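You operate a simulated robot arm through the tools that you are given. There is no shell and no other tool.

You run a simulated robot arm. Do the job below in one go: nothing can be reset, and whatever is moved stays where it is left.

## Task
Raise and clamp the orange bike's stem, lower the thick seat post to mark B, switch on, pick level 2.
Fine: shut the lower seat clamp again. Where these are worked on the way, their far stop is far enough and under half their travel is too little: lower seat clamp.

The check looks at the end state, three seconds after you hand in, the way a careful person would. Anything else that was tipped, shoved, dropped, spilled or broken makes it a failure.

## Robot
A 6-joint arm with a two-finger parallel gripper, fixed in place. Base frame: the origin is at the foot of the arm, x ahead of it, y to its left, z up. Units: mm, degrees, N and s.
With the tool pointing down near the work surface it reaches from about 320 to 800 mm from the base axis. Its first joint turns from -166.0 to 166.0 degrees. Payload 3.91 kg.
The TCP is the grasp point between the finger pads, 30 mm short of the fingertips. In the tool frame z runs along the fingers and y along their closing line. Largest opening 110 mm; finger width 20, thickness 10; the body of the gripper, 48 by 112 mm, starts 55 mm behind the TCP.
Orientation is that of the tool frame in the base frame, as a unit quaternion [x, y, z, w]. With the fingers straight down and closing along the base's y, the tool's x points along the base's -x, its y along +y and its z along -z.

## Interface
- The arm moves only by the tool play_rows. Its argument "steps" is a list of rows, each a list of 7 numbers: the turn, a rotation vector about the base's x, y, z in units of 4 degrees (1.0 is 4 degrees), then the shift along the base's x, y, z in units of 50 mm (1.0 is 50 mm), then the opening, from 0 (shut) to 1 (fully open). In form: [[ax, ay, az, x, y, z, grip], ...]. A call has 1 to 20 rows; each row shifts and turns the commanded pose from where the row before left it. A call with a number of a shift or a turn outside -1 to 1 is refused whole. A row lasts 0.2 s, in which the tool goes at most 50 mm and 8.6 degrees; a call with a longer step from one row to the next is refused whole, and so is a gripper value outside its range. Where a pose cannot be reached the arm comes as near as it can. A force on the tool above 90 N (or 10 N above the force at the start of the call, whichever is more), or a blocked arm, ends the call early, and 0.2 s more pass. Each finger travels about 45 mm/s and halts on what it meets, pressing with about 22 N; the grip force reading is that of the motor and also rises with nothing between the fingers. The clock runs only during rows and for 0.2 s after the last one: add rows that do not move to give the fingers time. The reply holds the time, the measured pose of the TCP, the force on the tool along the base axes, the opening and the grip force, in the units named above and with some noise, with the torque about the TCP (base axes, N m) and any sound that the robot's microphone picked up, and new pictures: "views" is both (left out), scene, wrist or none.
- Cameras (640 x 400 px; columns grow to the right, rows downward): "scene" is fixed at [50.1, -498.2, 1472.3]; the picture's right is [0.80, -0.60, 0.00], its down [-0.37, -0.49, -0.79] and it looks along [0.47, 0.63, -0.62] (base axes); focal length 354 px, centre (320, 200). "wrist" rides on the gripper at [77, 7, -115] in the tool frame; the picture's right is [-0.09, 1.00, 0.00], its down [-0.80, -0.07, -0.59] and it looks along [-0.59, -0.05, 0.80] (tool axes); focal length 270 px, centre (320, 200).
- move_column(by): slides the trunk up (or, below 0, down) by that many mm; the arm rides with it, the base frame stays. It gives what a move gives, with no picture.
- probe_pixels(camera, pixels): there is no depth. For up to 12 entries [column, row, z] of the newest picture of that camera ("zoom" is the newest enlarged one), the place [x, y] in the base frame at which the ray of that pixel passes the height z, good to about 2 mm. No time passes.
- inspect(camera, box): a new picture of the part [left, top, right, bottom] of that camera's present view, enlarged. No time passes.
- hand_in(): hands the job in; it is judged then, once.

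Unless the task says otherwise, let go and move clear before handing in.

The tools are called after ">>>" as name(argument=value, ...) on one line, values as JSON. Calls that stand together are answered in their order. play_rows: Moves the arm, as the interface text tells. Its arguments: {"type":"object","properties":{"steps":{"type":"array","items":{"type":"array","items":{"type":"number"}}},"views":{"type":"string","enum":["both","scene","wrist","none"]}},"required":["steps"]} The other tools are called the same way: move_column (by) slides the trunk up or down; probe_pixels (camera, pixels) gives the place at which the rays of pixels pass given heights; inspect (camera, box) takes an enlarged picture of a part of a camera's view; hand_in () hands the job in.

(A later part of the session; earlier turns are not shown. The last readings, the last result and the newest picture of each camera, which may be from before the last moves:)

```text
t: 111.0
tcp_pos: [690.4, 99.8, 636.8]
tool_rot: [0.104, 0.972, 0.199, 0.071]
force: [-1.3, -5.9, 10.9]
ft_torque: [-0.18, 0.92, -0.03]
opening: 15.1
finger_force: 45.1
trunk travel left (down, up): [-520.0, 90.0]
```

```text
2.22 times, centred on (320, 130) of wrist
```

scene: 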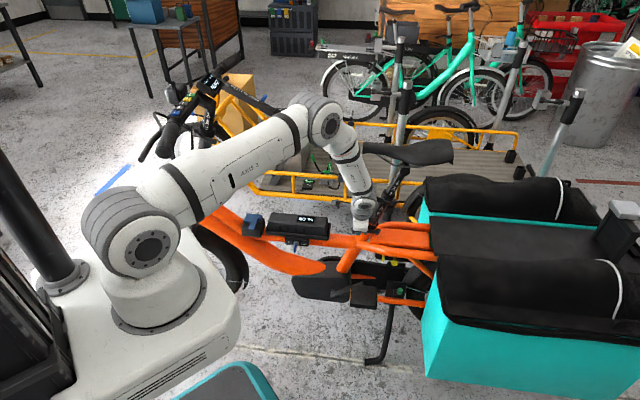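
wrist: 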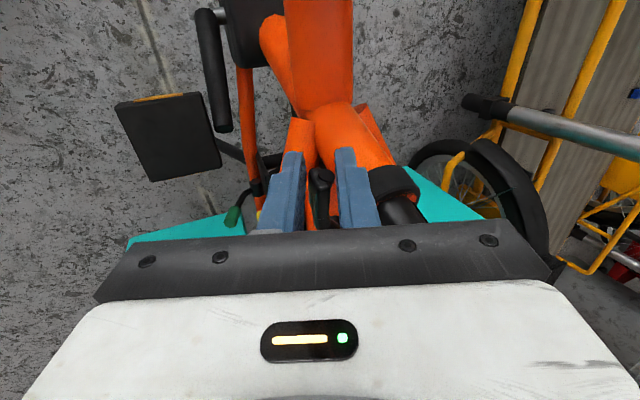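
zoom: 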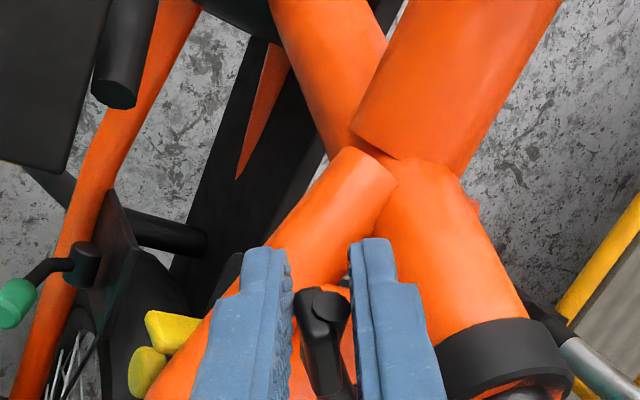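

About 32° open. A rack tube lies below, so I'll continue the arc while letting the fingertips ride higher on the paddle.

>>> play_rows(steps=[[-0.233, -0.25, 0.94, 0.0043, -0.105, -0.02, 0], [-0.233, -0.25, 0.94, 0.0117, -0.104, -0.02, 0], [-0.233, -0.25, 0.94, 0.019, -0.102, -0.02, 0], [-0.233, -0.25, 0.94, 0.026, -0.1, -0.02, 0], [-0.233, -0.25, 0.94, 0.033, -0.097, -0.02, 0]], views="none")

>>> inspect(camera="scene", box=[330, 180, 420, 250])

>>> inspect(camera="wrist", box=[220, 40, 420, 220])

```text
t: 112.2
tcp_pos: [696.9, 75.8, 629.6]
tool_rot: [-0.068, 0.979, 0.172, 0.081]
force: [16.4, 12.1, -13.8]
ft_torque: [-0.18, -0.78, -0.16]
opening: 13.8
finger_force: 44.8
trunk travel left (down, up): [-520.0, 90.0]
```

```text
5.71 times, centred on (375, 215) of scene
```

zoom: 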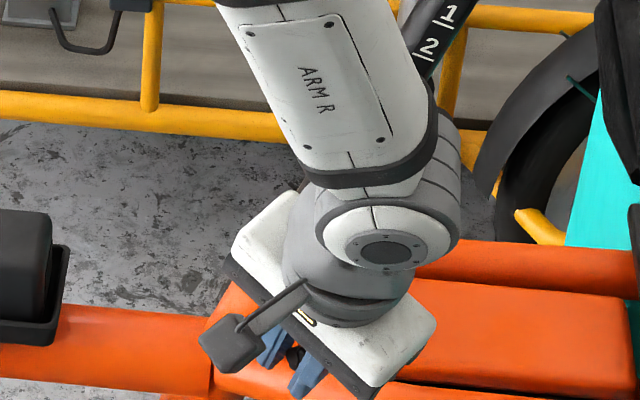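

```text
2.22 times, centred on (320, 130) of wrist
```

zoom: 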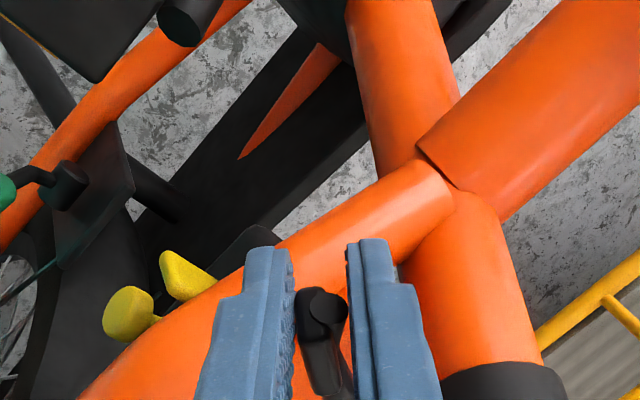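

>>> play_rows(steps=[[-0.233, -0.25, 0.94, 0.06, -0.085, -0.01, 0], [-0.233, -0.25, 0.94, 0.06, -0.085, -0.02, 0], [-0.233, -0.25, 0.94, 0.06, -0.083, -0.02, 0], [-0.233, -0.25, 0.94, 0.063, -0.08, -0.02, 0], [-0.233, -0.25, 0.94, 0.068, -0.075, -0.02, 0]], views="none")

>>> inspect(camera="scene", box=[330, 180, 420, 250])

>>> inspect(camera="wrist", box=[220, 40, 420, 220])

```text
t: 113.4
tcp_pos: [709.4, 54.9, 624.3]
tool_rot: [-0.237, 0.957, 0.141, 0.089]
force: [-2.8, 14.5, -31.2]
ft_torque: [0.47, 0.0, -0.07]
opening: 14.1
finger_force: 44.9
trunk travel left (down, up): [-520.0, 90.0]
```

```text
5.71 times, centred on (375, 215) of scene
```

zoom: 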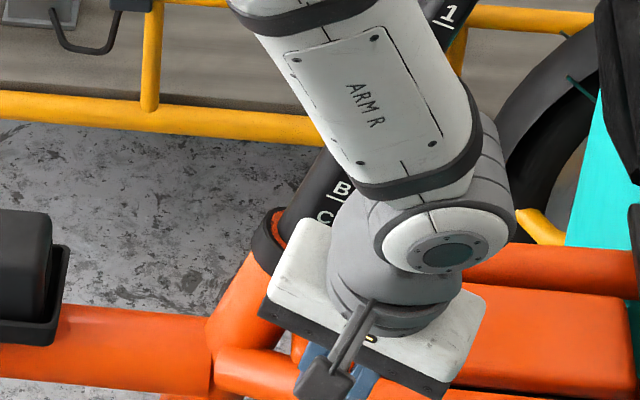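

```text
2.22 times, centred on (320, 130) of wrist
```

zoom: 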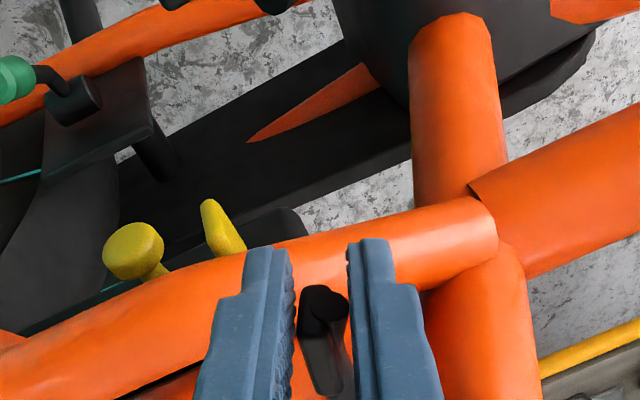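

>>> play_rows(steps=[[-0.233, -0.25, 0.94, 0.071, -0.071, -0.05, 0], [-0.233, -0.25, 0.94, 0.076, -0.065, -0.05, 0], [-0.233, -0.25, 0.94, 0.081, -0.059, -0.045, 0], [-0.233, -0.25, 0.94, 0.086, -0.053, -0.045, 0], [-0.233, -0.25, 0.94, 0.09, -0.047, -0.04, 0]], views="none")

>>> inspect(camera="scene", box=[330, 180, 420, 250])

>>> inspect(camera="wrist", box=[220, 40, 420, 220])

```text
t: 114.6
tcp_pos: [731.5, 39.6, 616.1]
tool_rot: [-0.398, 0.906, 0.103, 0.101]
force: [-2.6, 5.7, -7.1]
ft_torque: [0.85, -0.26, -0.16]
opening: 14.8
finger_force: 44.7
trunk travel left (down, up): [-520.0, 90.0]
```

```text
5.71 times, centred on (375, 215) of scene
```

zoom: 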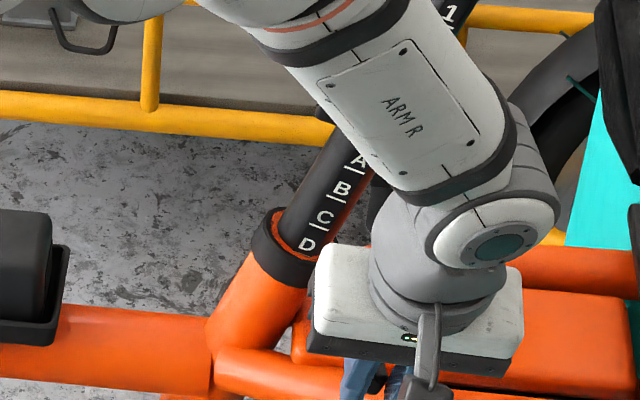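

```text
2.22 times, centred on (320, 130) of wrist
```

zoom: 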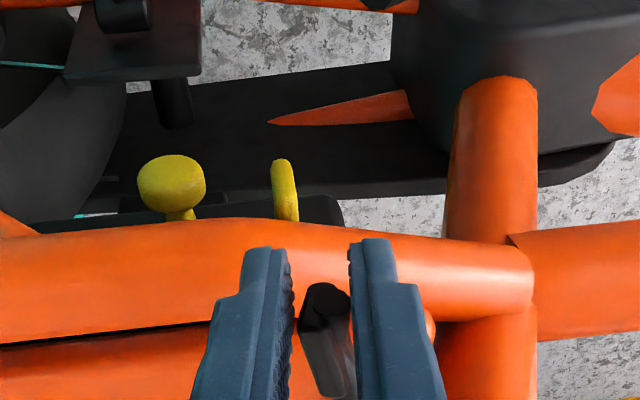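

>>> play_rows(steps=[[-0.233, -0.25, 0.94, 0.0935, -0.039, -0.03, 0], [-0.233, -0.25, 0.94, 0.0967, -0.0325, -0.03, 0], [-0.233, -0.25, 0.94, 0.0995, -0.025, -0.03, 0], [-0.233, -0.25, 0.94, 0.1017, -0.018, -0.03, 0]], views="none")

>>> inspect(camera="wrist", box=[220, 40, 420, 220])

```text
t: 115.6
tcp_pos: [745.3, 36.4, 612.2]
tool_rot: [-0.522, 0.843, 0.075, 0.103]
force: [-41.8, 15.3, 24.7]
ft_torque: [1.31, 0.28, 0.25]
opening: 15.6
finger_force: 44.9
trunk travel left (down, up): [-520.0, 90.0]
```

```text
2.22 times, centred on (320, 130) of wrist
```

zoom: 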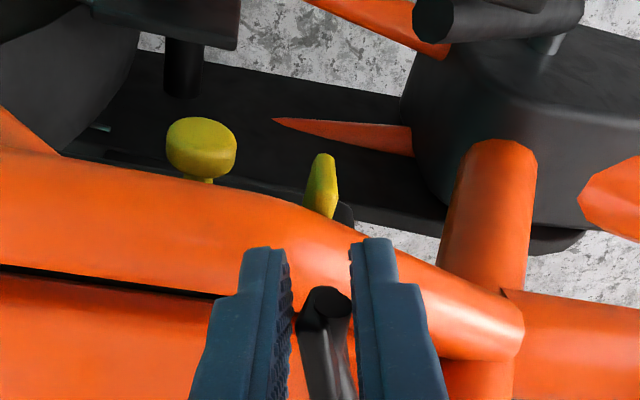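

The lever has hit its far stop, with 42 N against the motion, at roughly 100° open. I'll relax, release and withdraw upward.

>>> play_rows(steps=[[0, 0, 0, -0.06, 0.01, 0, 0], [0, 0, 0, 0, 0, 0, 0.2], [0, 0, 0, 0, 0, 0, 0.4], [0, 0, 0, 0, 0, 0, 0.4], [0, 0, 0, -0.1, -0.12, 0.45, 0.4], [0, 0, 0, -0.2, -0.25, 0.9, 0.4], [0, 0, 0, -0.2, -0.25, 0.9, 0.4]], views="both")

>>> inspect(camera="scene", box=[330, 150, 430, 250])

>>> inspect(camera="wrist", box=[220, 40, 420, 220])

```text
t: 117.2
tcp_pos: [721.1, 1.2, 722.0]
tool_rot: [-0.52, 0.845, 0.073, 0.104]
force: [-0.6, 0.7, 0.4]
ft_torque: [-0.01, 0.0, 0.0]
opening: 44.0
finger_force: 0.0
trunk travel left (down, up): [-520.0, 90.0]
```

scene: 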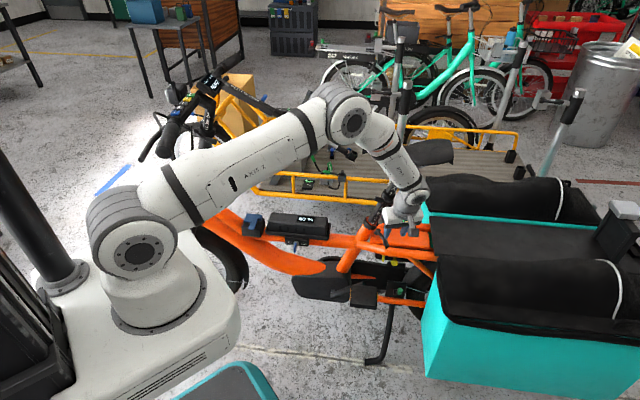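
wrist: 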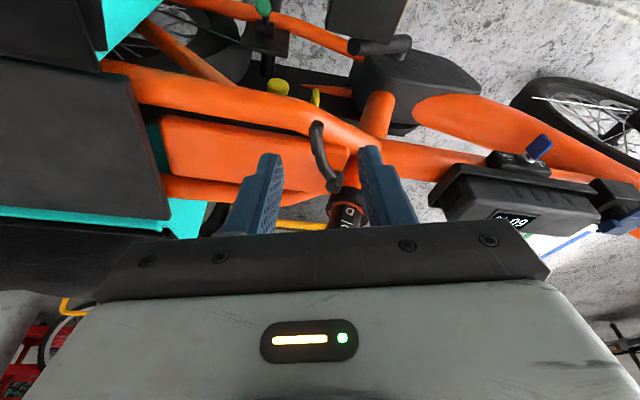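

```text
4.00 times, centred on (380, 200) of scene
```

zoom: 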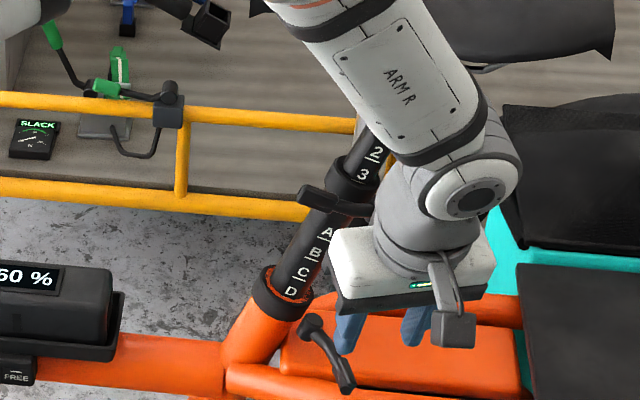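

```text
2.22 times, centred on (320, 130) of wrist
```

zoom: 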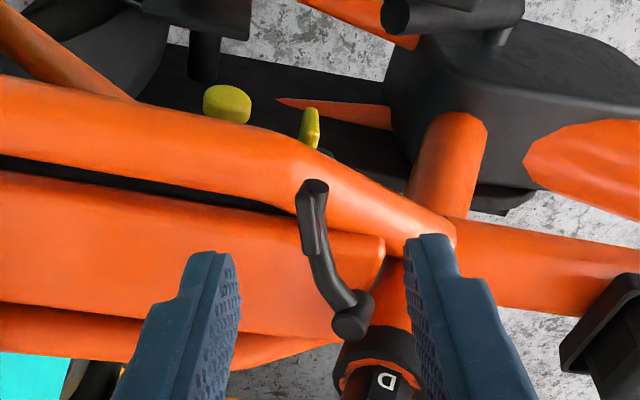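

The lever is fully open. Next I'll look at the saddle from above to choose a push point.

>>> play_rows(steps=[[-0.73, 0.68, 0, -0.2, -0.1, 0.8, 0.4], [-0.73, 0.68, 0, -0.2, 0, 0.8, 0.2], [-0.73, 0.68, 0, 0, 0, 0.8, 0], [-0.73, 0.68, 0, 0, 0, 0.8, 0], [-0.73, 0.68, 0, 0, 0, 0.8, 0], [0, 0, -1, 0, 0, 0.8, 0], [0, 0, -1, 0, 0, 0.8, 0], [0, 0, -1, 0, 0, 0.8, 0], [0, 0, -1, 0.2, 0.2, 0.4, 0], [0, 0, -1, 0.2, 0.2, 0, 0], [0, 0, -1, 0.2, 0.2, 0, 0], [0, 0, -1, 0.2, 0.2, 0, 0], [0, 0, -1, 0, 0, 0, 0], [0, 0, -1, 0, 0, 0, 0], [0, 0, -1, 0, 0, 0, 0], [0, 0, -1, 0, 0, 0, 0], [0, 0, -1, 0, 0, 0, 0]], views="both")

>>> inspect(camera="scene", box=[340, 130, 470, 250])

```text
t: 120.8
tcp_pos: [742.5, 37.7, 1062.5]
tool_rot: [-0.124, 0.99, 0.05, -0.046]
force: [0.0, -0.6, 0.2]
ft_torque: [0.0, 0.02, -0.02]
opening: 0.1
finger_force: 21.9
trunk travel left (down, up): [-520.0, 90.0]
```

scene: 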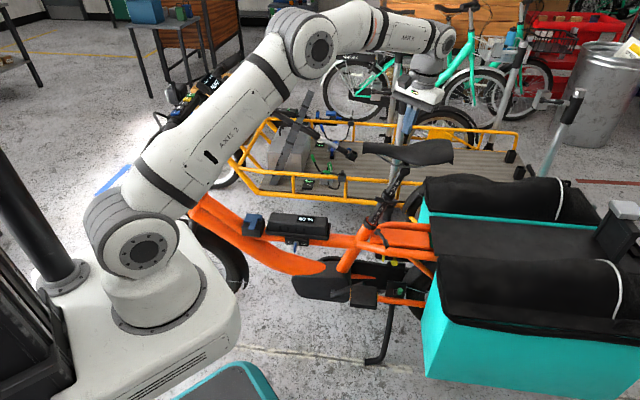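
wrist: 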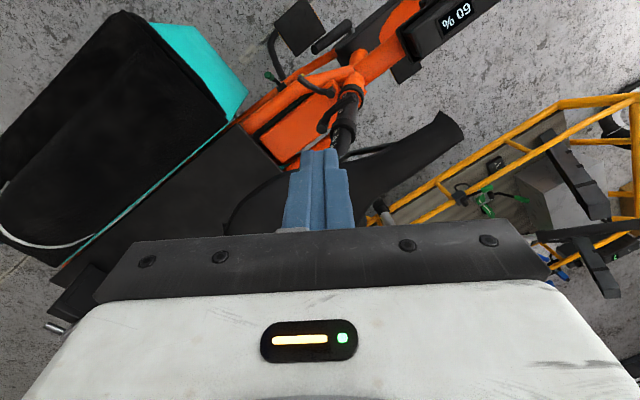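

```text
3.33 times, centred on (405, 190) of scene
```

zoom: 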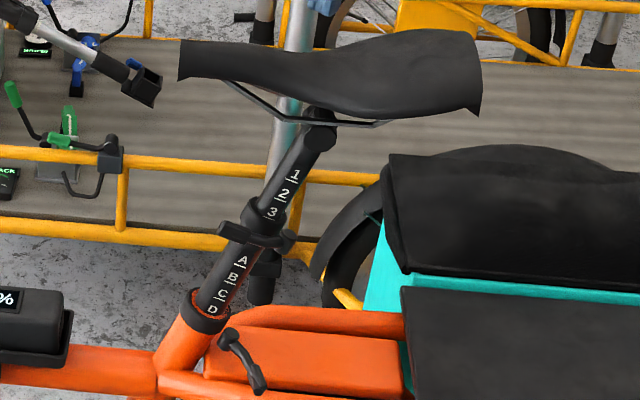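

>>> probe_pixels(camera="wrist", pixels=[[455, 124, 850], [455, 124, 950], [380, 165, 850], [380, 165, 950], [260, 205, 850], [260, 205, 950]])

>>> probe_pixels(camera="scene", pixels=[[363, 148, 850], [363, 148, 950], [410, 157, 880], [410, 157, 920], [425, 143, 880], [425, 143, 920]])

>>> inspect(camera="wrist", box=[200, 80, 480, 240])

```text
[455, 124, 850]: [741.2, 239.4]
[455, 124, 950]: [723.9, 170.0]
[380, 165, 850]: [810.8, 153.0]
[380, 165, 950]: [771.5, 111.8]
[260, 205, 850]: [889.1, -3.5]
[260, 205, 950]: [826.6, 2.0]
```

```text
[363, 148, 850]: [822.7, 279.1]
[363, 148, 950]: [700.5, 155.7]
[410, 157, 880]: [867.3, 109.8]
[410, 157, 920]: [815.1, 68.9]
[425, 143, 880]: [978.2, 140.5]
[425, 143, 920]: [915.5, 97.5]
```

```text
2.29 times, centred on (340, 160) of wrist
```

zoom: 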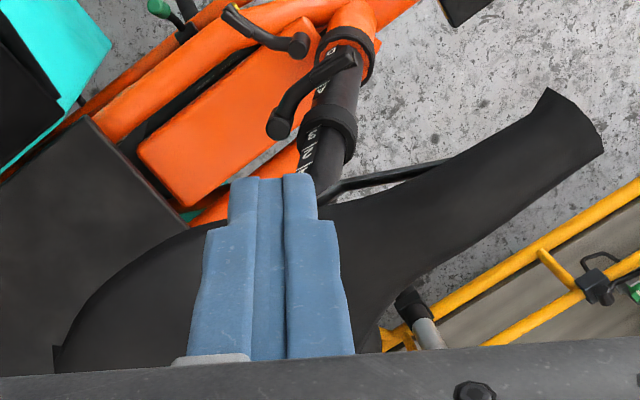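

The saddle nose is near (728,187,925), and the post axis leans about 20° back. The push point above the post is near (838,88,925). I'll move the shut fingers over it.

>>> play_rows(steps=[[0, 0, 0, 0.64, 0.34, -0.3, 0], [0, 0, 0, 0.64, 0.34, -0.4, 0], [0, 0, 0, 0.64, 0.34, -0.5, 0], [0, 0, 0, 0, 0, -0.4, 0]], views="both")

>>> inspect(camera="scene", box=[340, 100, 470, 250])

```text
t: 121.8
tcp_pos: [800.5, 78.9, 991.3]
tool_rot: [-0.124, 0.99, 0.05, -0.045]
force: [-0.1, 0.2, 0.5]
ft_torque: [-0.02, 0.0, 0.03]
opening: 0.0
finger_force: 21.6
out of reach, approached as far as the arm can: row 2, 3
trunk travel left (down, up): [-520.0, 90.0]
```

scene: 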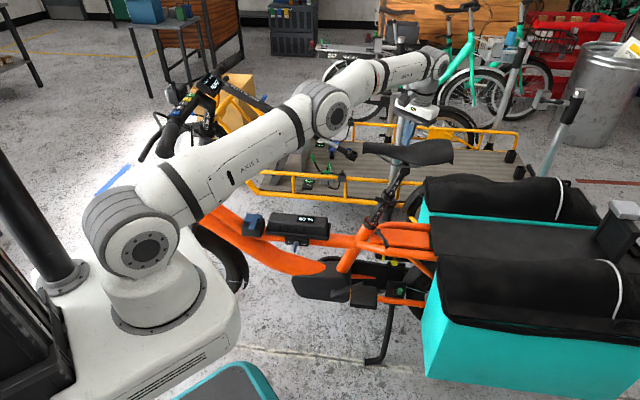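
wrist: 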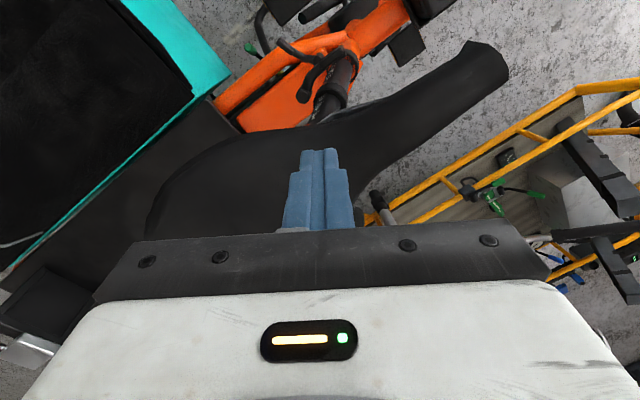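

```text
2.67 times, centred on (405, 175) of scene
```

zoom: 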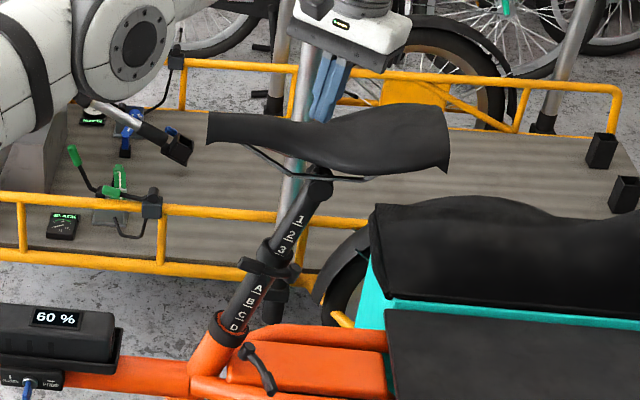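

The reach limit stopped the arm at (800,79). I'll lean the tool outward 16° to extend it, then move over the post axis.

>>> play_rows(steps=[[0, -1, 0, 0, 0, 0.2, 0], [0, -1, 0, 0, 0, 0, 0], [0, -1, 0, 0, 0, 0, 0], [0, -1, 0, 0, 0, 0, 0], [0, 0, 0, 0.36, 0.12, 0, 0], [0, 0, 0, 0.36, 0.12, 0, 0]], views="both")

>>> inspect(camera="scene", box=[340, 100, 470, 250])

>>> inspect(camera="wrist", box=[150, 60, 510, 240])

```text
t: 123.2
tcp_pos: [837.6, 90.6, 1000.1]
tool_rot: [-0.131, 0.987, 0.031, 0.092]
force: [-0.3, 1.1, -0.4]
ft_torque: [-0.04, 0.02, 0.0]
opening: 0.0
finger_force: 21.9
trunk travel left (down, up): [-520.0, 90.0]
```

scene: 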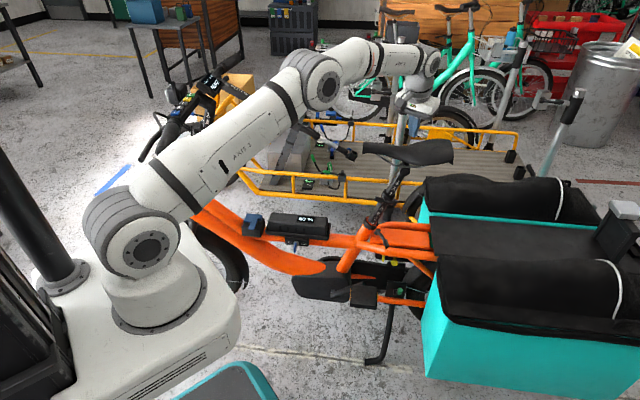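
wrist: 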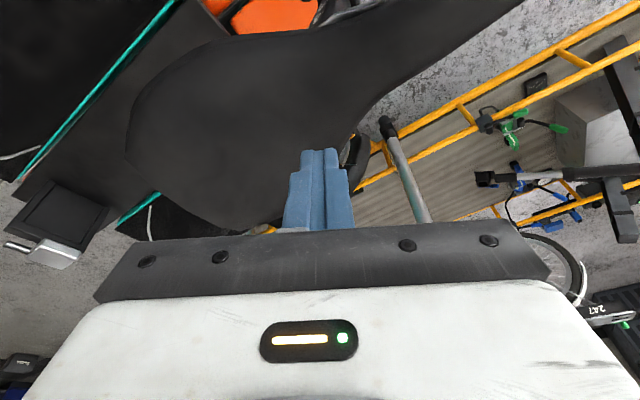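

```text
2.67 times, centred on (405, 175) of scene
```

zoom: 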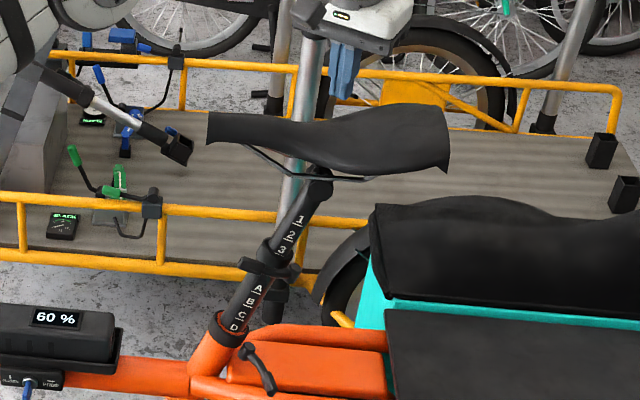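

```text
1.78 times, centred on (330, 150) of wrist
```

zoom: 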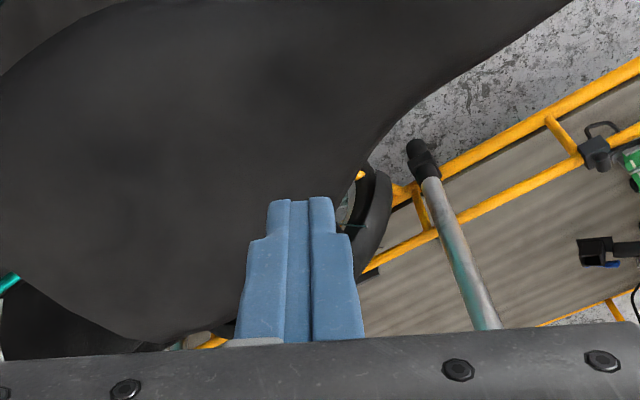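

The landing point projects onto the saddle's centreline at wrist zoom (305,148). I'll descend to contact.

>>> play_rows(steps=[[0, 0, 0, 0, 0, -0.5, 0], [0, 0, 0, 0, 0, -0.3, 0], [0, 0, 0, 0, 0, -0.1, 0]], views="none")

>>> inspect(camera="scene", box=[340, 100, 470, 250])

```text
t: 124.0
tcp_pos: [835.6, 92.3, 957.3]
tool_rot: [-0.132, 0.986, 0.033, 0.093]
force: [-6.8, 11.2, 10.0]
ft_torque: [0.28, 0.21, -0.07]
opening: 0.2
finger_force: 22.3
trunk travel left (down, up): [-520.0, 90.0]
```

```text
2.67 times, centred on (405, 175) of scene
```

zoom: 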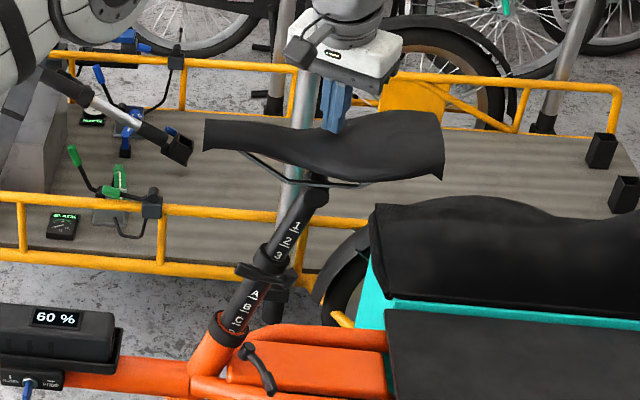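

The post is already sliding down under light force. I'll check the marks closely.

>>> inspect(camera="scene", box=[345, 195, 405, 240])

```text
8.89 times, centred on (375, 218) of scene
```

zoom: 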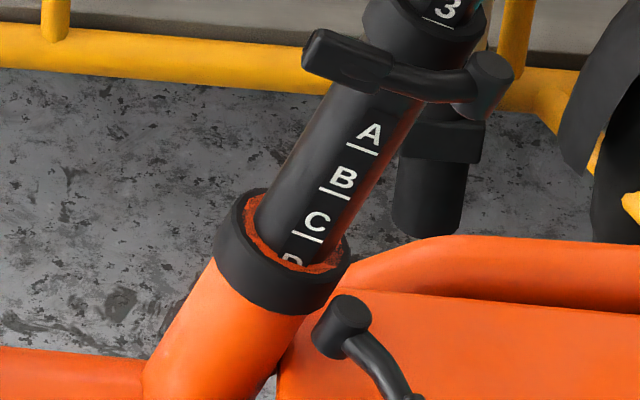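

Post has sunk 0.37 of a mark spacing, so about 1.63 spacings (≈44 mm) remain to B. I'll push further along the post axis.

>>> play_rows(steps=[[0, 0, 0, -0.049, 0.046, -0.19, 0], [0, 0, 0, -0.049, 0.046, -0.19, 0], [0, 0, 0, -0.049, 0.046, -0.19, 0]], views="none")

>>> inspect(camera="scene", box=[345, 195, 405, 240])

```text
t: 124.8
tcp_pos: [828.5, 99.1, 928.4]
tool_rot: [-0.131, 0.986, 0.032, 0.093]
force: [-7.3, 12.8, 8.7]
ft_torque: [0.28, 0.26, -0.06]
opening: 0.1
finger_force: 22.1
trunk travel left (down, up): [-520.0, 90.0]
```

```text
8.89 times, centred on (375, 218) of scene
```

zoom: 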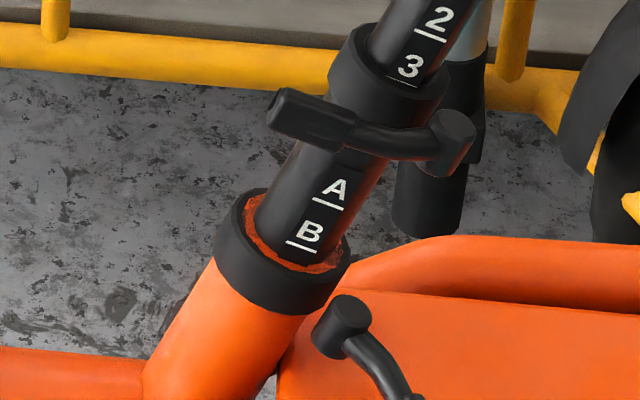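

B's line is at zoom (300,247). Initially D's line sat at about (291,258), so roughly 6.6 mm remain. I'll push 4.5 mm and re-check.

>>> play_rows(steps=[[0, 0, 0, -0.022, 0.0205, -0.085, 0], [0, 0, 0, 0, 0, 0, 0]], views="none")

>>> inspect(camera="scene", box=[360, 210, 390, 232])

>>> inspect(camera="scene", box=[350, 185, 430, 235])

```text
t: 125.4
tcp_pos: [827.2, 100.1, 923.5]
tool_rot: [-0.13, 0.987, 0.031, 0.092]
force: [-6.8, 10.2, 8.6]
ft_torque: [0.23, 0.19, -0.05]
opening: 0.0
finger_force: 22.3
trunk travel left (down, up): [-520.0, 90.0]
```

```text
16.00 times, centred on (375, 221) of scene
```

zoom: 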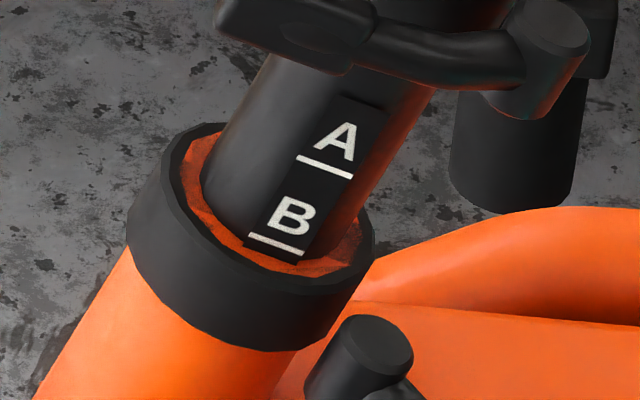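

```text
8.00 times, centred on (390, 210) of scene
```

zoom: 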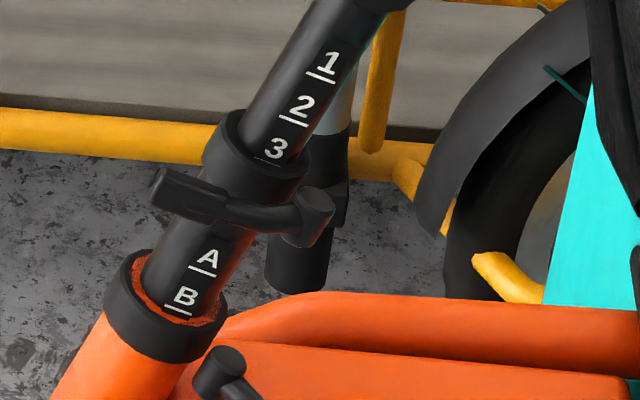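

>>> inspect(camera="scene", box=[370, 192, 400, 214])

```text
16.00 times, centred on (385, 203) of scene
```

zoom: 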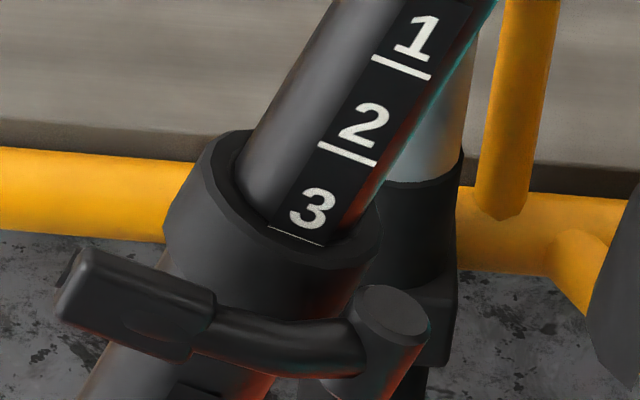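

The upper clamp shows the convention: a mark's line sits exactly at the ring edge. B's line is still about 3 mm above it, so I'll push 2.5 mm more.

>>> play_rows(steps=[[0, 0, 0, -0.0123, 0.0115, -0.047, 0], [0, 0, 0, 0, 0, 0, 0]], views="none")

>>> inspect(camera="scene", box=[360, 210, 390, 232])

```text
t: 126.0
tcp_pos: [826.8, 100.2, 921.8]
tool_rot: [-0.131, 0.987, 0.032, 0.092]
force: [-7.6, 8.3, 8.7]
ft_torque: [0.2, 0.26, -0.05]
opening: 0.0
finger_force: 22.0
trunk travel left (down, up): [-520.0, 90.0]
```

```text
16.00 times, centred on (375, 221) of scene
```

zoom: 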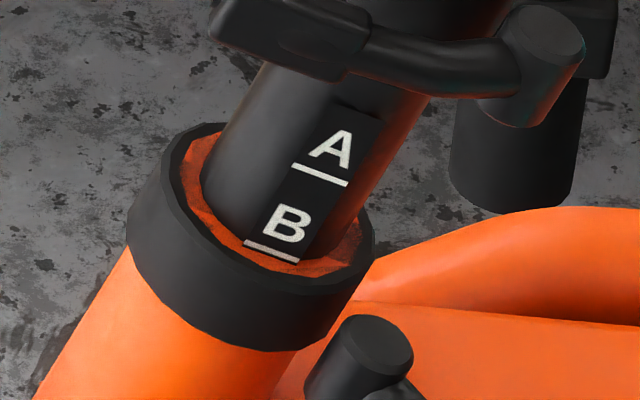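

>>> play_rows(steps=[[0, 0, 0, -0.0044, 0.004, -0.017, 0], [0, 0, 0, 0, 0, 0, 0]], views="none")

>>> inspect(camera="scene", box=[360, 210, 390, 232])

```text
t: 126.6
tcp_pos: [827.0, 100.0, 920.4]
tool_rot: [-0.131, 0.986, 0.031, 0.094]
force: [-7.2, 5.2, 8.7]
ft_torque: [0.09, 0.27, -0.04]
opening: 0.0
finger_force: 22.0
trunk travel left (down, up): [-520.0, 90.0]
```

```text
16.00 times, centred on (375, 221) of scene
```

zoom: 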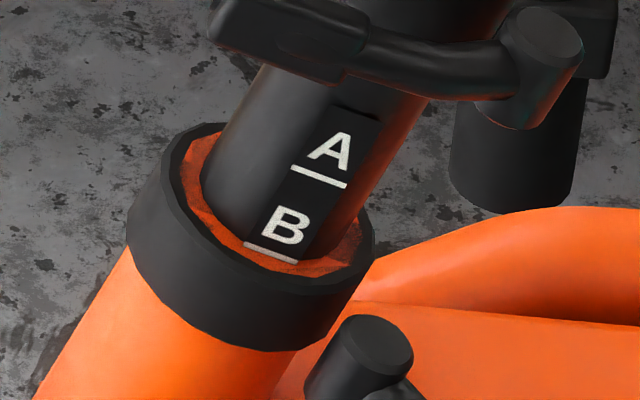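

B's line now sits at the ring edge. I'll lift the fingers off the saddle along the axis and verify that the post stays.

>>> play_rows(steps=[[0, 0, 0, 0.02, -0.02, 0.1, 0], [0, 0, 0, 0.05, -0.05, 0.5, 0], [0, 0, 0, 0, 0, 0.9, 0], [0, 0, 0, -0.3, -0.2, 0.6, 0]], views="both")

>>> inspect(camera="scene", box=[360, 210, 390, 232])

>>> inspect(camera="scene", box=[345, 205, 405, 250])

```text
t: 127.6
tcp_pos: [817.1, 83.3, 1025.0]
tool_rot: [-0.13, 0.987, 0.031, 0.092]
force: [-0.4, -0.2, 0.1]
ft_torque: [0.02, -0.06, 0.02]
opening: 0.0
finger_force: 21.6
trunk travel left (down, up): [-520.0, 90.0]
```

scene: 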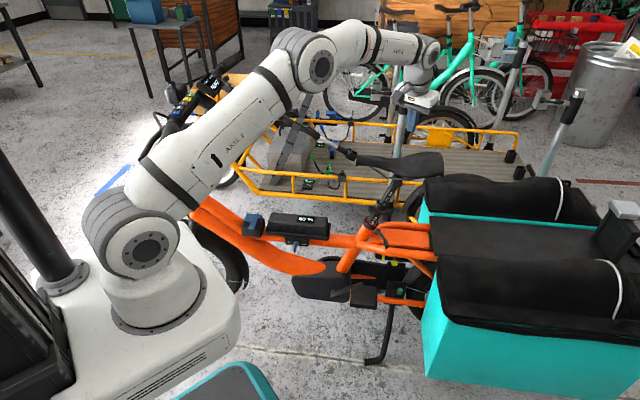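
wrist: 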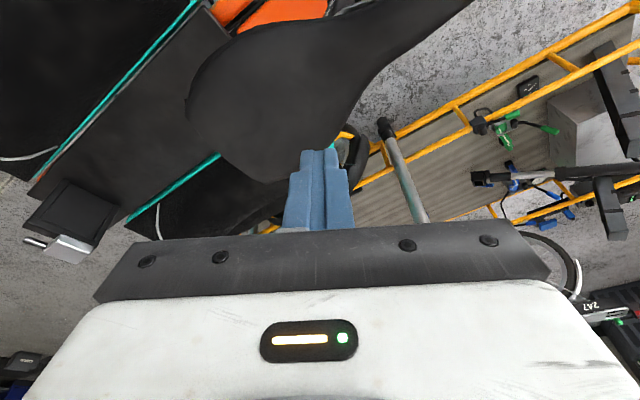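

```text
16.00 times, centred on (375, 221) of scene
```

zoom: 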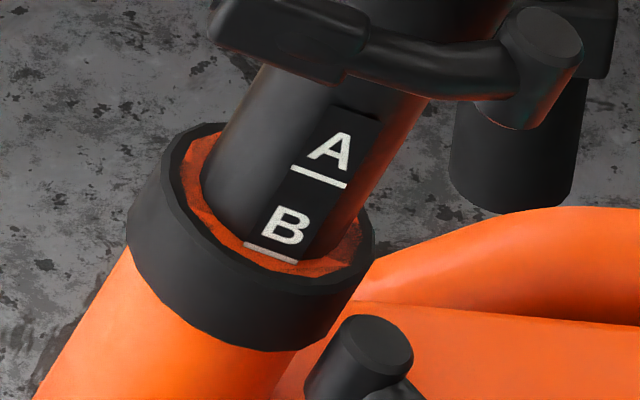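

```text
8.89 times, centred on (375, 228) of scene
```

zoom: 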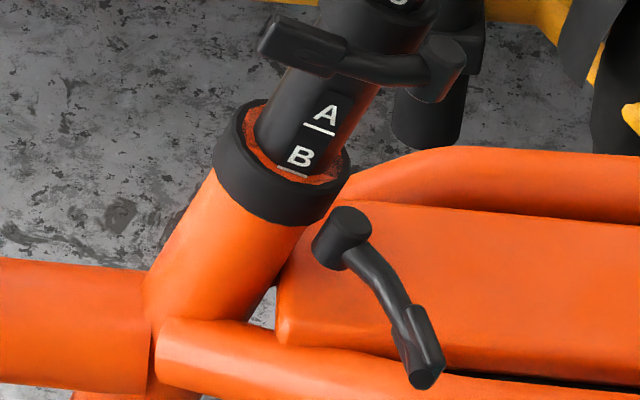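

The post holds at B. Now I'll re-stage on the left, leaning left as before, to swing the lower clamp lever shut by pushing it from behind.

>>> play_rows(steps=[[0, 0, 0, -0.5, -0.6, 0, 0], [0.78, -0.31, 0.11, -0.6, -0.6, -0.4, 0], [0.78, -0.31, 0.11, -0.6, -0.6, -0.6, 0], [0.78, -0.31, 0.11, -0.6, -0.6, -0.6, 0], [-0.233, -0.25, 0.94, 0, 0, -0.6, 0], [-0.233, -0.25, 0.94, 0, 0, -0.6, 0], [-0.233, -0.25, 0.94, 0, 0, -0.6, 0], [-0.233, -0.25, 0.94, 0, 0, -0.6, 0], [-0.233, -0.25, 0.94, 0, 0, 0, 0], [-0.233, -0.25, 0.94, 0, 0, 0, 0], [-0.233, -0.25, 0.94, 0, 0, 0, 0], [-0.233, -0.25, 0.94, 0, 0, 0, 0], [-0.233, -0.25, 0.94, 0, 0, 0, 0]], views="both")

>>> inspect(camera="scene", box=[330, 150, 430, 250])

>>> inspect(camera="wrist", box=[220, 40, 420, 220])

```text
refused: row 3 steps farther than a row can; nothing moved
```

```text
4.00 times, centred on (380, 200) of scene
```

zoom: 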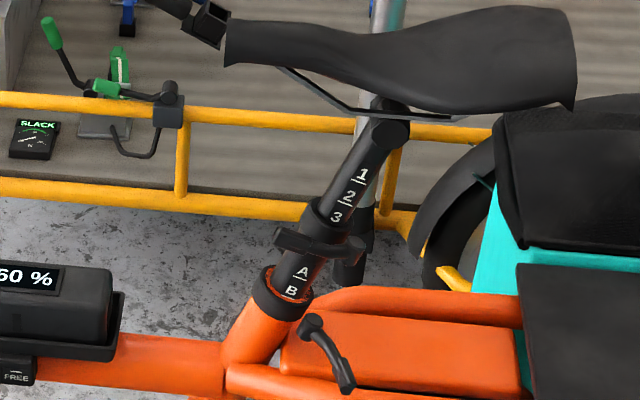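

```text
2.22 times, centred on (320, 130) of wrist
```

zoom: 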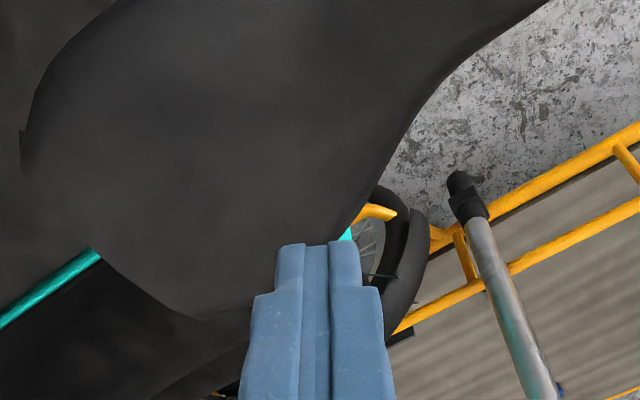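

>>> play_rows(steps=[[0, 0, 0, -0.5, -0.6, 0, 0], [0.78, -0.31, 0.11, -0.55, -0.6, -0.3, 0], [0.78, -0.31, 0.11, -0.6, -0.6, -0.4, 0], [0.78, -0.31, 0.11, -0.6, -0.6, -0.4, 0], [-0.233, -0.25, 0.94, 0, 0, -0.6, 0], [-0.233, -0.25, 0.94, 0, 0, -0.6, 0], [-0.233, -0.25, 0.94, 0, 0, -0.6, 0], [-0.233, -0.25, 0.94, 0, 0, -0.6, 0], [-0.233, -0.25, 0.94, 0, 0, -0.3, 0], [-0.233, -0.25, 0.94, 0, 0, 0, 0], [-0.233, -0.25, 0.94, 0, 0, 0, 0], [-0.233, -0.25, 0.94, 0, 0, 0, 0], [-0.233, -0.25, 0.94, 0, 0, 0, 0]], views="both")

>>> inspect(camera="scene", box=[330, 150, 430, 250])

>>> inspect(camera="wrist", box=[220, 40, 420, 220])

```text
t: 130.4
tcp_pos: [702.8, -35.4, 833.9]
tool_rot: [-0.43, 0.886, 0.062, 0.161]
force: [-0.3, 0.3, 0.5]
ft_torque: [0.01, 0.01, -0.02]
opening: 0.0
finger_force: 22.0
trunk travel left (down, up): [-520.0, 90.0]
```

scene: 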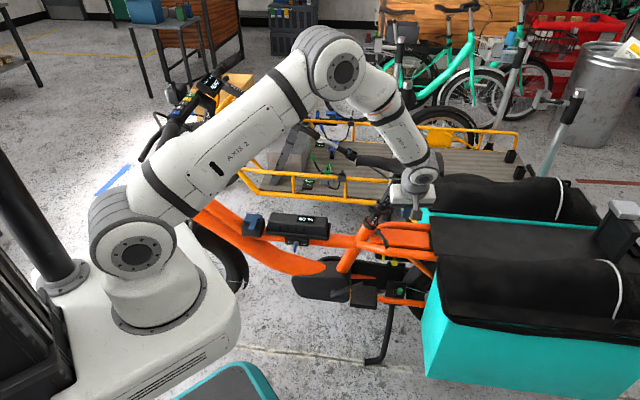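
wrist: 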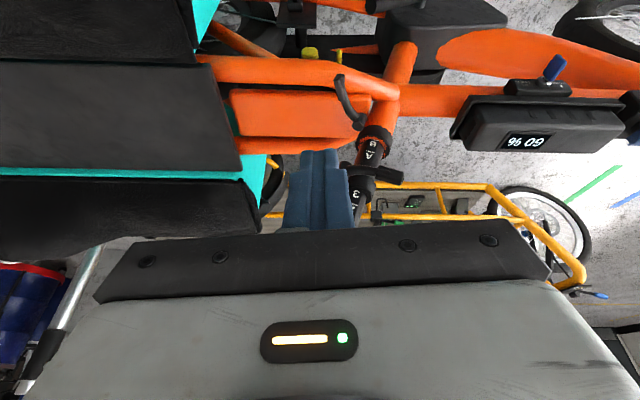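

```text
4.00 times, centred on (380, 200) of scene
```

zoom: 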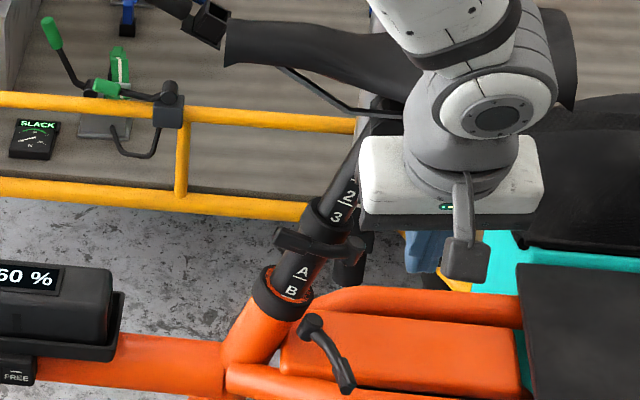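

```text
2.22 times, centred on (320, 130) of wrist
```

zoom: 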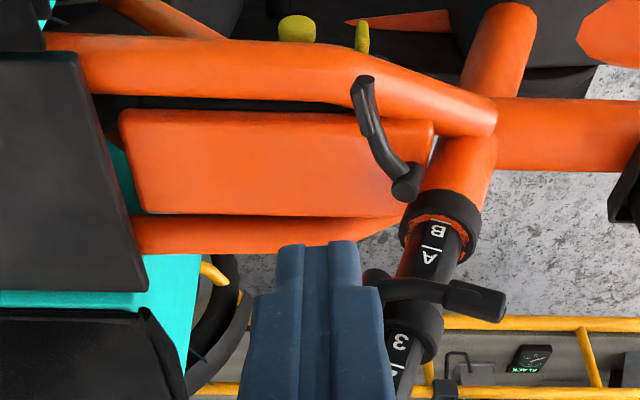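

>>> probe_pixels(camera="wrist", pixels=[[359.2, 124.1, 550], [359.2, 124.1, 650], [338.9, 80, 550], [338.9, 80, 650]])

>>> probe_pixels(camera="scene", pixels=[[377.5, 230.5, 550], [377.5, 230.5, 650], [386.5, 245.5, 550], [386.5, 245.5, 650]])

```text
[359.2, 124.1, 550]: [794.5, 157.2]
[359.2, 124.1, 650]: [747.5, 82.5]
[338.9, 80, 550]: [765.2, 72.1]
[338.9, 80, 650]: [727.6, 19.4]
```

```text
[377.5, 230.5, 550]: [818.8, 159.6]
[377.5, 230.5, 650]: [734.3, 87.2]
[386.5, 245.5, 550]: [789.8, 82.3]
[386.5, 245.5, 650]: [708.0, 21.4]
```

Confirmed: boss at (764,110,615), tip at (744,45,605). I'll bring the rod down just behind the lever.

>>> play_rows(steps=[[0, 0, 0, 0.275, 0.317, -0.72, 0], [0, 0, 0, 0.275, 0.317, -0.72, 0], [0, 0, 0, 0.275, 0.317, -0.72, 0], [0, 0, 0, 0.275, 0.317, -0.72, 0], [0, 0, 0, 0.1, 0.11, -0.467, 0], [0, 0, 0, 0.1, 0.11, -0.467, 0]], views="both")

>>> inspect(camera="scene", box=[330, 180, 430, 250])

>>> inspect(camera="wrist", box=[220, 40, 420, 220])

```text
t: 131.8
tcp_pos: [771.7, 39.0, 645.8]
tool_rot: [-0.429, 0.887, 0.061, 0.161]
force: [-0.7, 1.1, 0.0]
ft_torque: [-0.03, -0.02, 0.0]
opening: 0.0
finger_force: 21.7
trunk travel left (down, up): [-520.0, 90.0]
```

scene: 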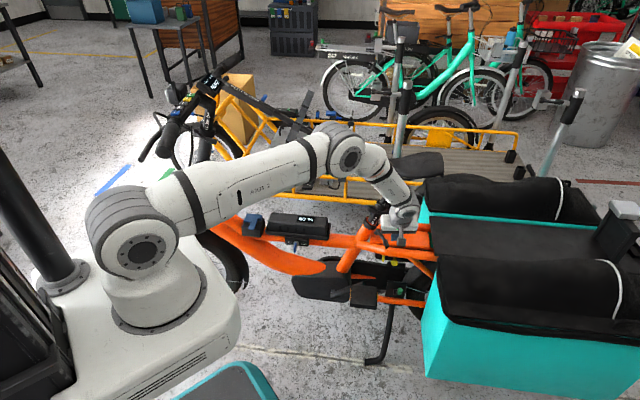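
wrist: 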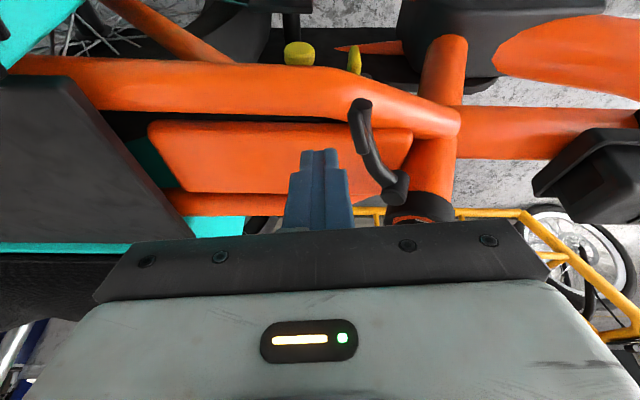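

```text
5.71 times, centred on (380, 215) of scene
```

zoom: 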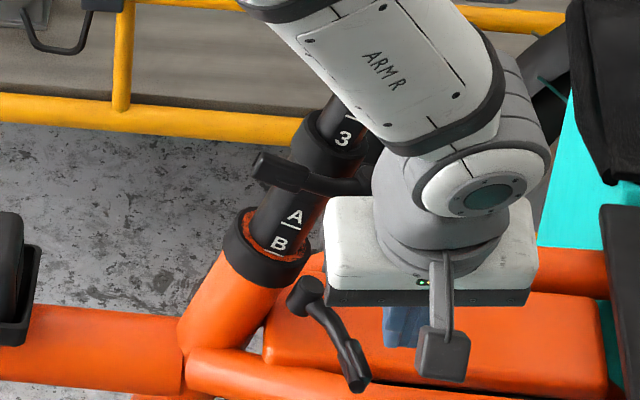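

```text
2.22 times, centred on (320, 130) of wrist
```

zoom: 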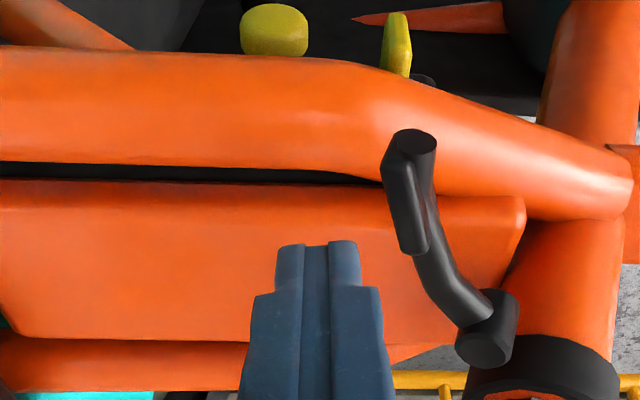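

>>> play_rows(steps=[[0, 0, 0, 0.03, 0.03, -0.25, 0], [0, 0, 0, 0.03, 0.03, -0.2, 0]], views="none")

>>> inspect(camera="wrist", box=[220, 40, 420, 220])

>>> inspect(camera="scene", box=[340, 205, 430, 260])

```text
t: 132.4
tcp_pos: [772.8, 42.2, 622.0]
tool_rot: [-0.431, 0.886, 0.063, 0.161]
force: [1.0, -0.4, -0.6]
ft_torque: [0.01, -0.02, 0.0]
opening: 0.3
finger_force: 21.9
trunk travel left (down, up): [-520.0, 90.0]
```

```text
2.22 times, centred on (320, 130) of wrist
```

zoom: 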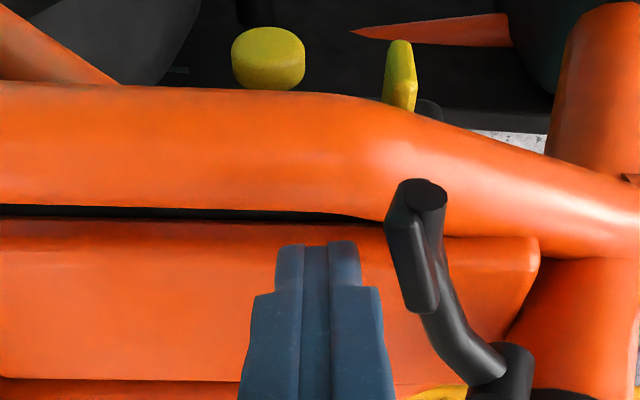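

```text
7.11 times, centred on (385, 232) of scene
```

zoom: 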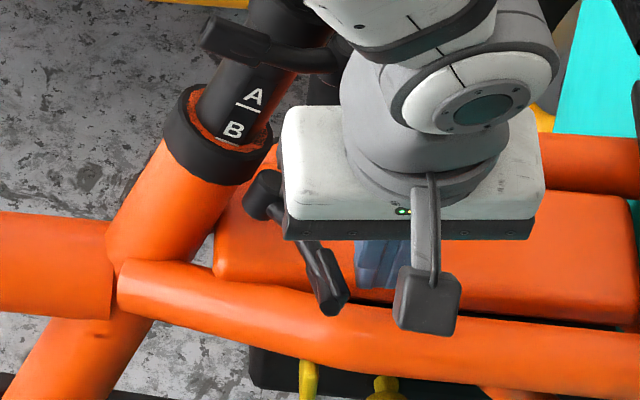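

The rod is just behind the paddle. I'll sweep it along the closing arc, checking as I go.

>>> play_rows(steps=[[0, 0, 0, -0.204, 0.072, 0, 0], [0, 0, 0, -0.212, 0.012, 0.04, 0], [0, 0, 0, -0.206, 0.048, 0.04, 0], [0, 0, 0, -0.196, 0.082, 0.04, 0]], views="none")

>>> inspect(camera="wrist", box=[220, 40, 420, 220])

>>> inspect(camera="scene", box=[340, 205, 430, 260])

```text
t: 133.4
tcp_pos: [730.5, 52.9, 626.6]
tool_rot: [-0.43, 0.886, 0.062, 0.161]
force: [1.0, 0.4, 0.6]
ft_torque: [0.03, 0.01, 0.0]
opening: 0.0
finger_force: 22.0
trunk travel left (down, up): [-520.0, 90.0]
```

```text
2.22 times, centred on (320, 130) of wrist
```

zoom: 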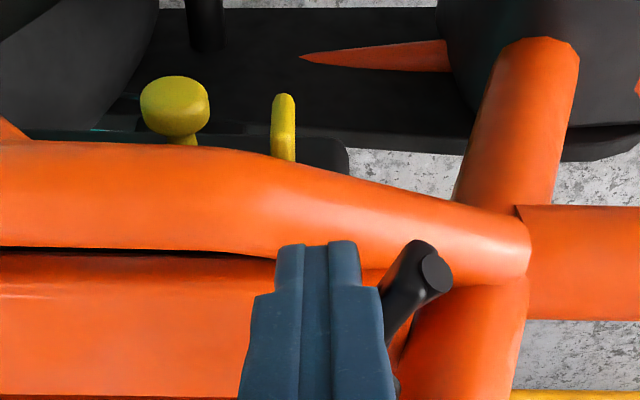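

```text
7.11 times, centred on (385, 232) of scene
```

zoom: 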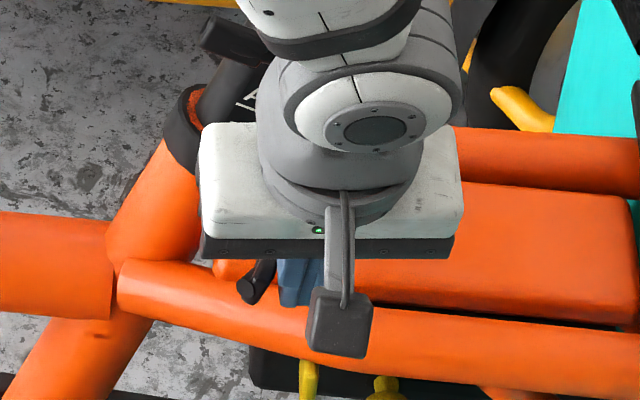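

The lever follows. I'll continue the sweep.

>>> play_rows(steps=[[0, 0, 0, -0.18, 0.116, 0.05, 0], [0, 0, 0, -0.154, 0.146, 0.05, 0], [0, 0, 0, -0.128, 0.17, 0.06, 0], [0, 0, 0, -0.098, 0.188, 0.06, 0]], views="none")

>>> inspect(camera="wrist", box=[220, 40, 420, 220])

>>> inspect(camera="scene", box=[340, 195, 430, 250])

```text
t: 134.4
tcp_pos: [703.1, 83.3, 636.9]
tool_rot: [-0.43, 0.887, 0.061, 0.161]
force: [0.1, -0.5, 0.2]
ft_torque: [-0.01, -0.03, -0.02]
opening: 0.0
finger_force: 21.9
trunk travel left (down, up): [-520.0, 90.0]
```

```text
2.22 times, centred on (320, 130) of wrist
```

zoom: 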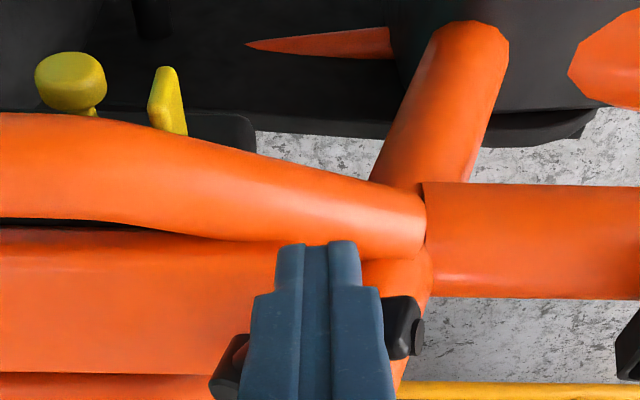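

```text
7.11 times, centred on (385, 222) of scene
```

zoom: 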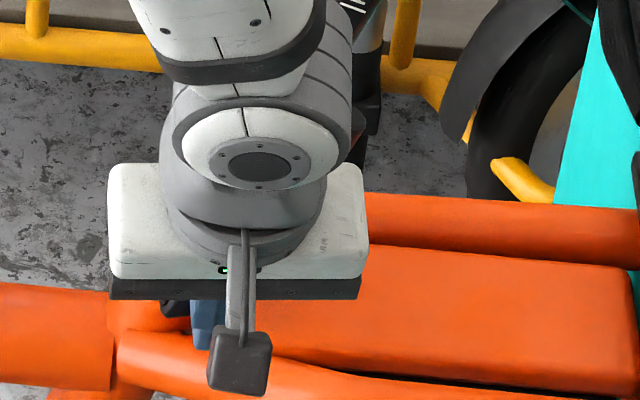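

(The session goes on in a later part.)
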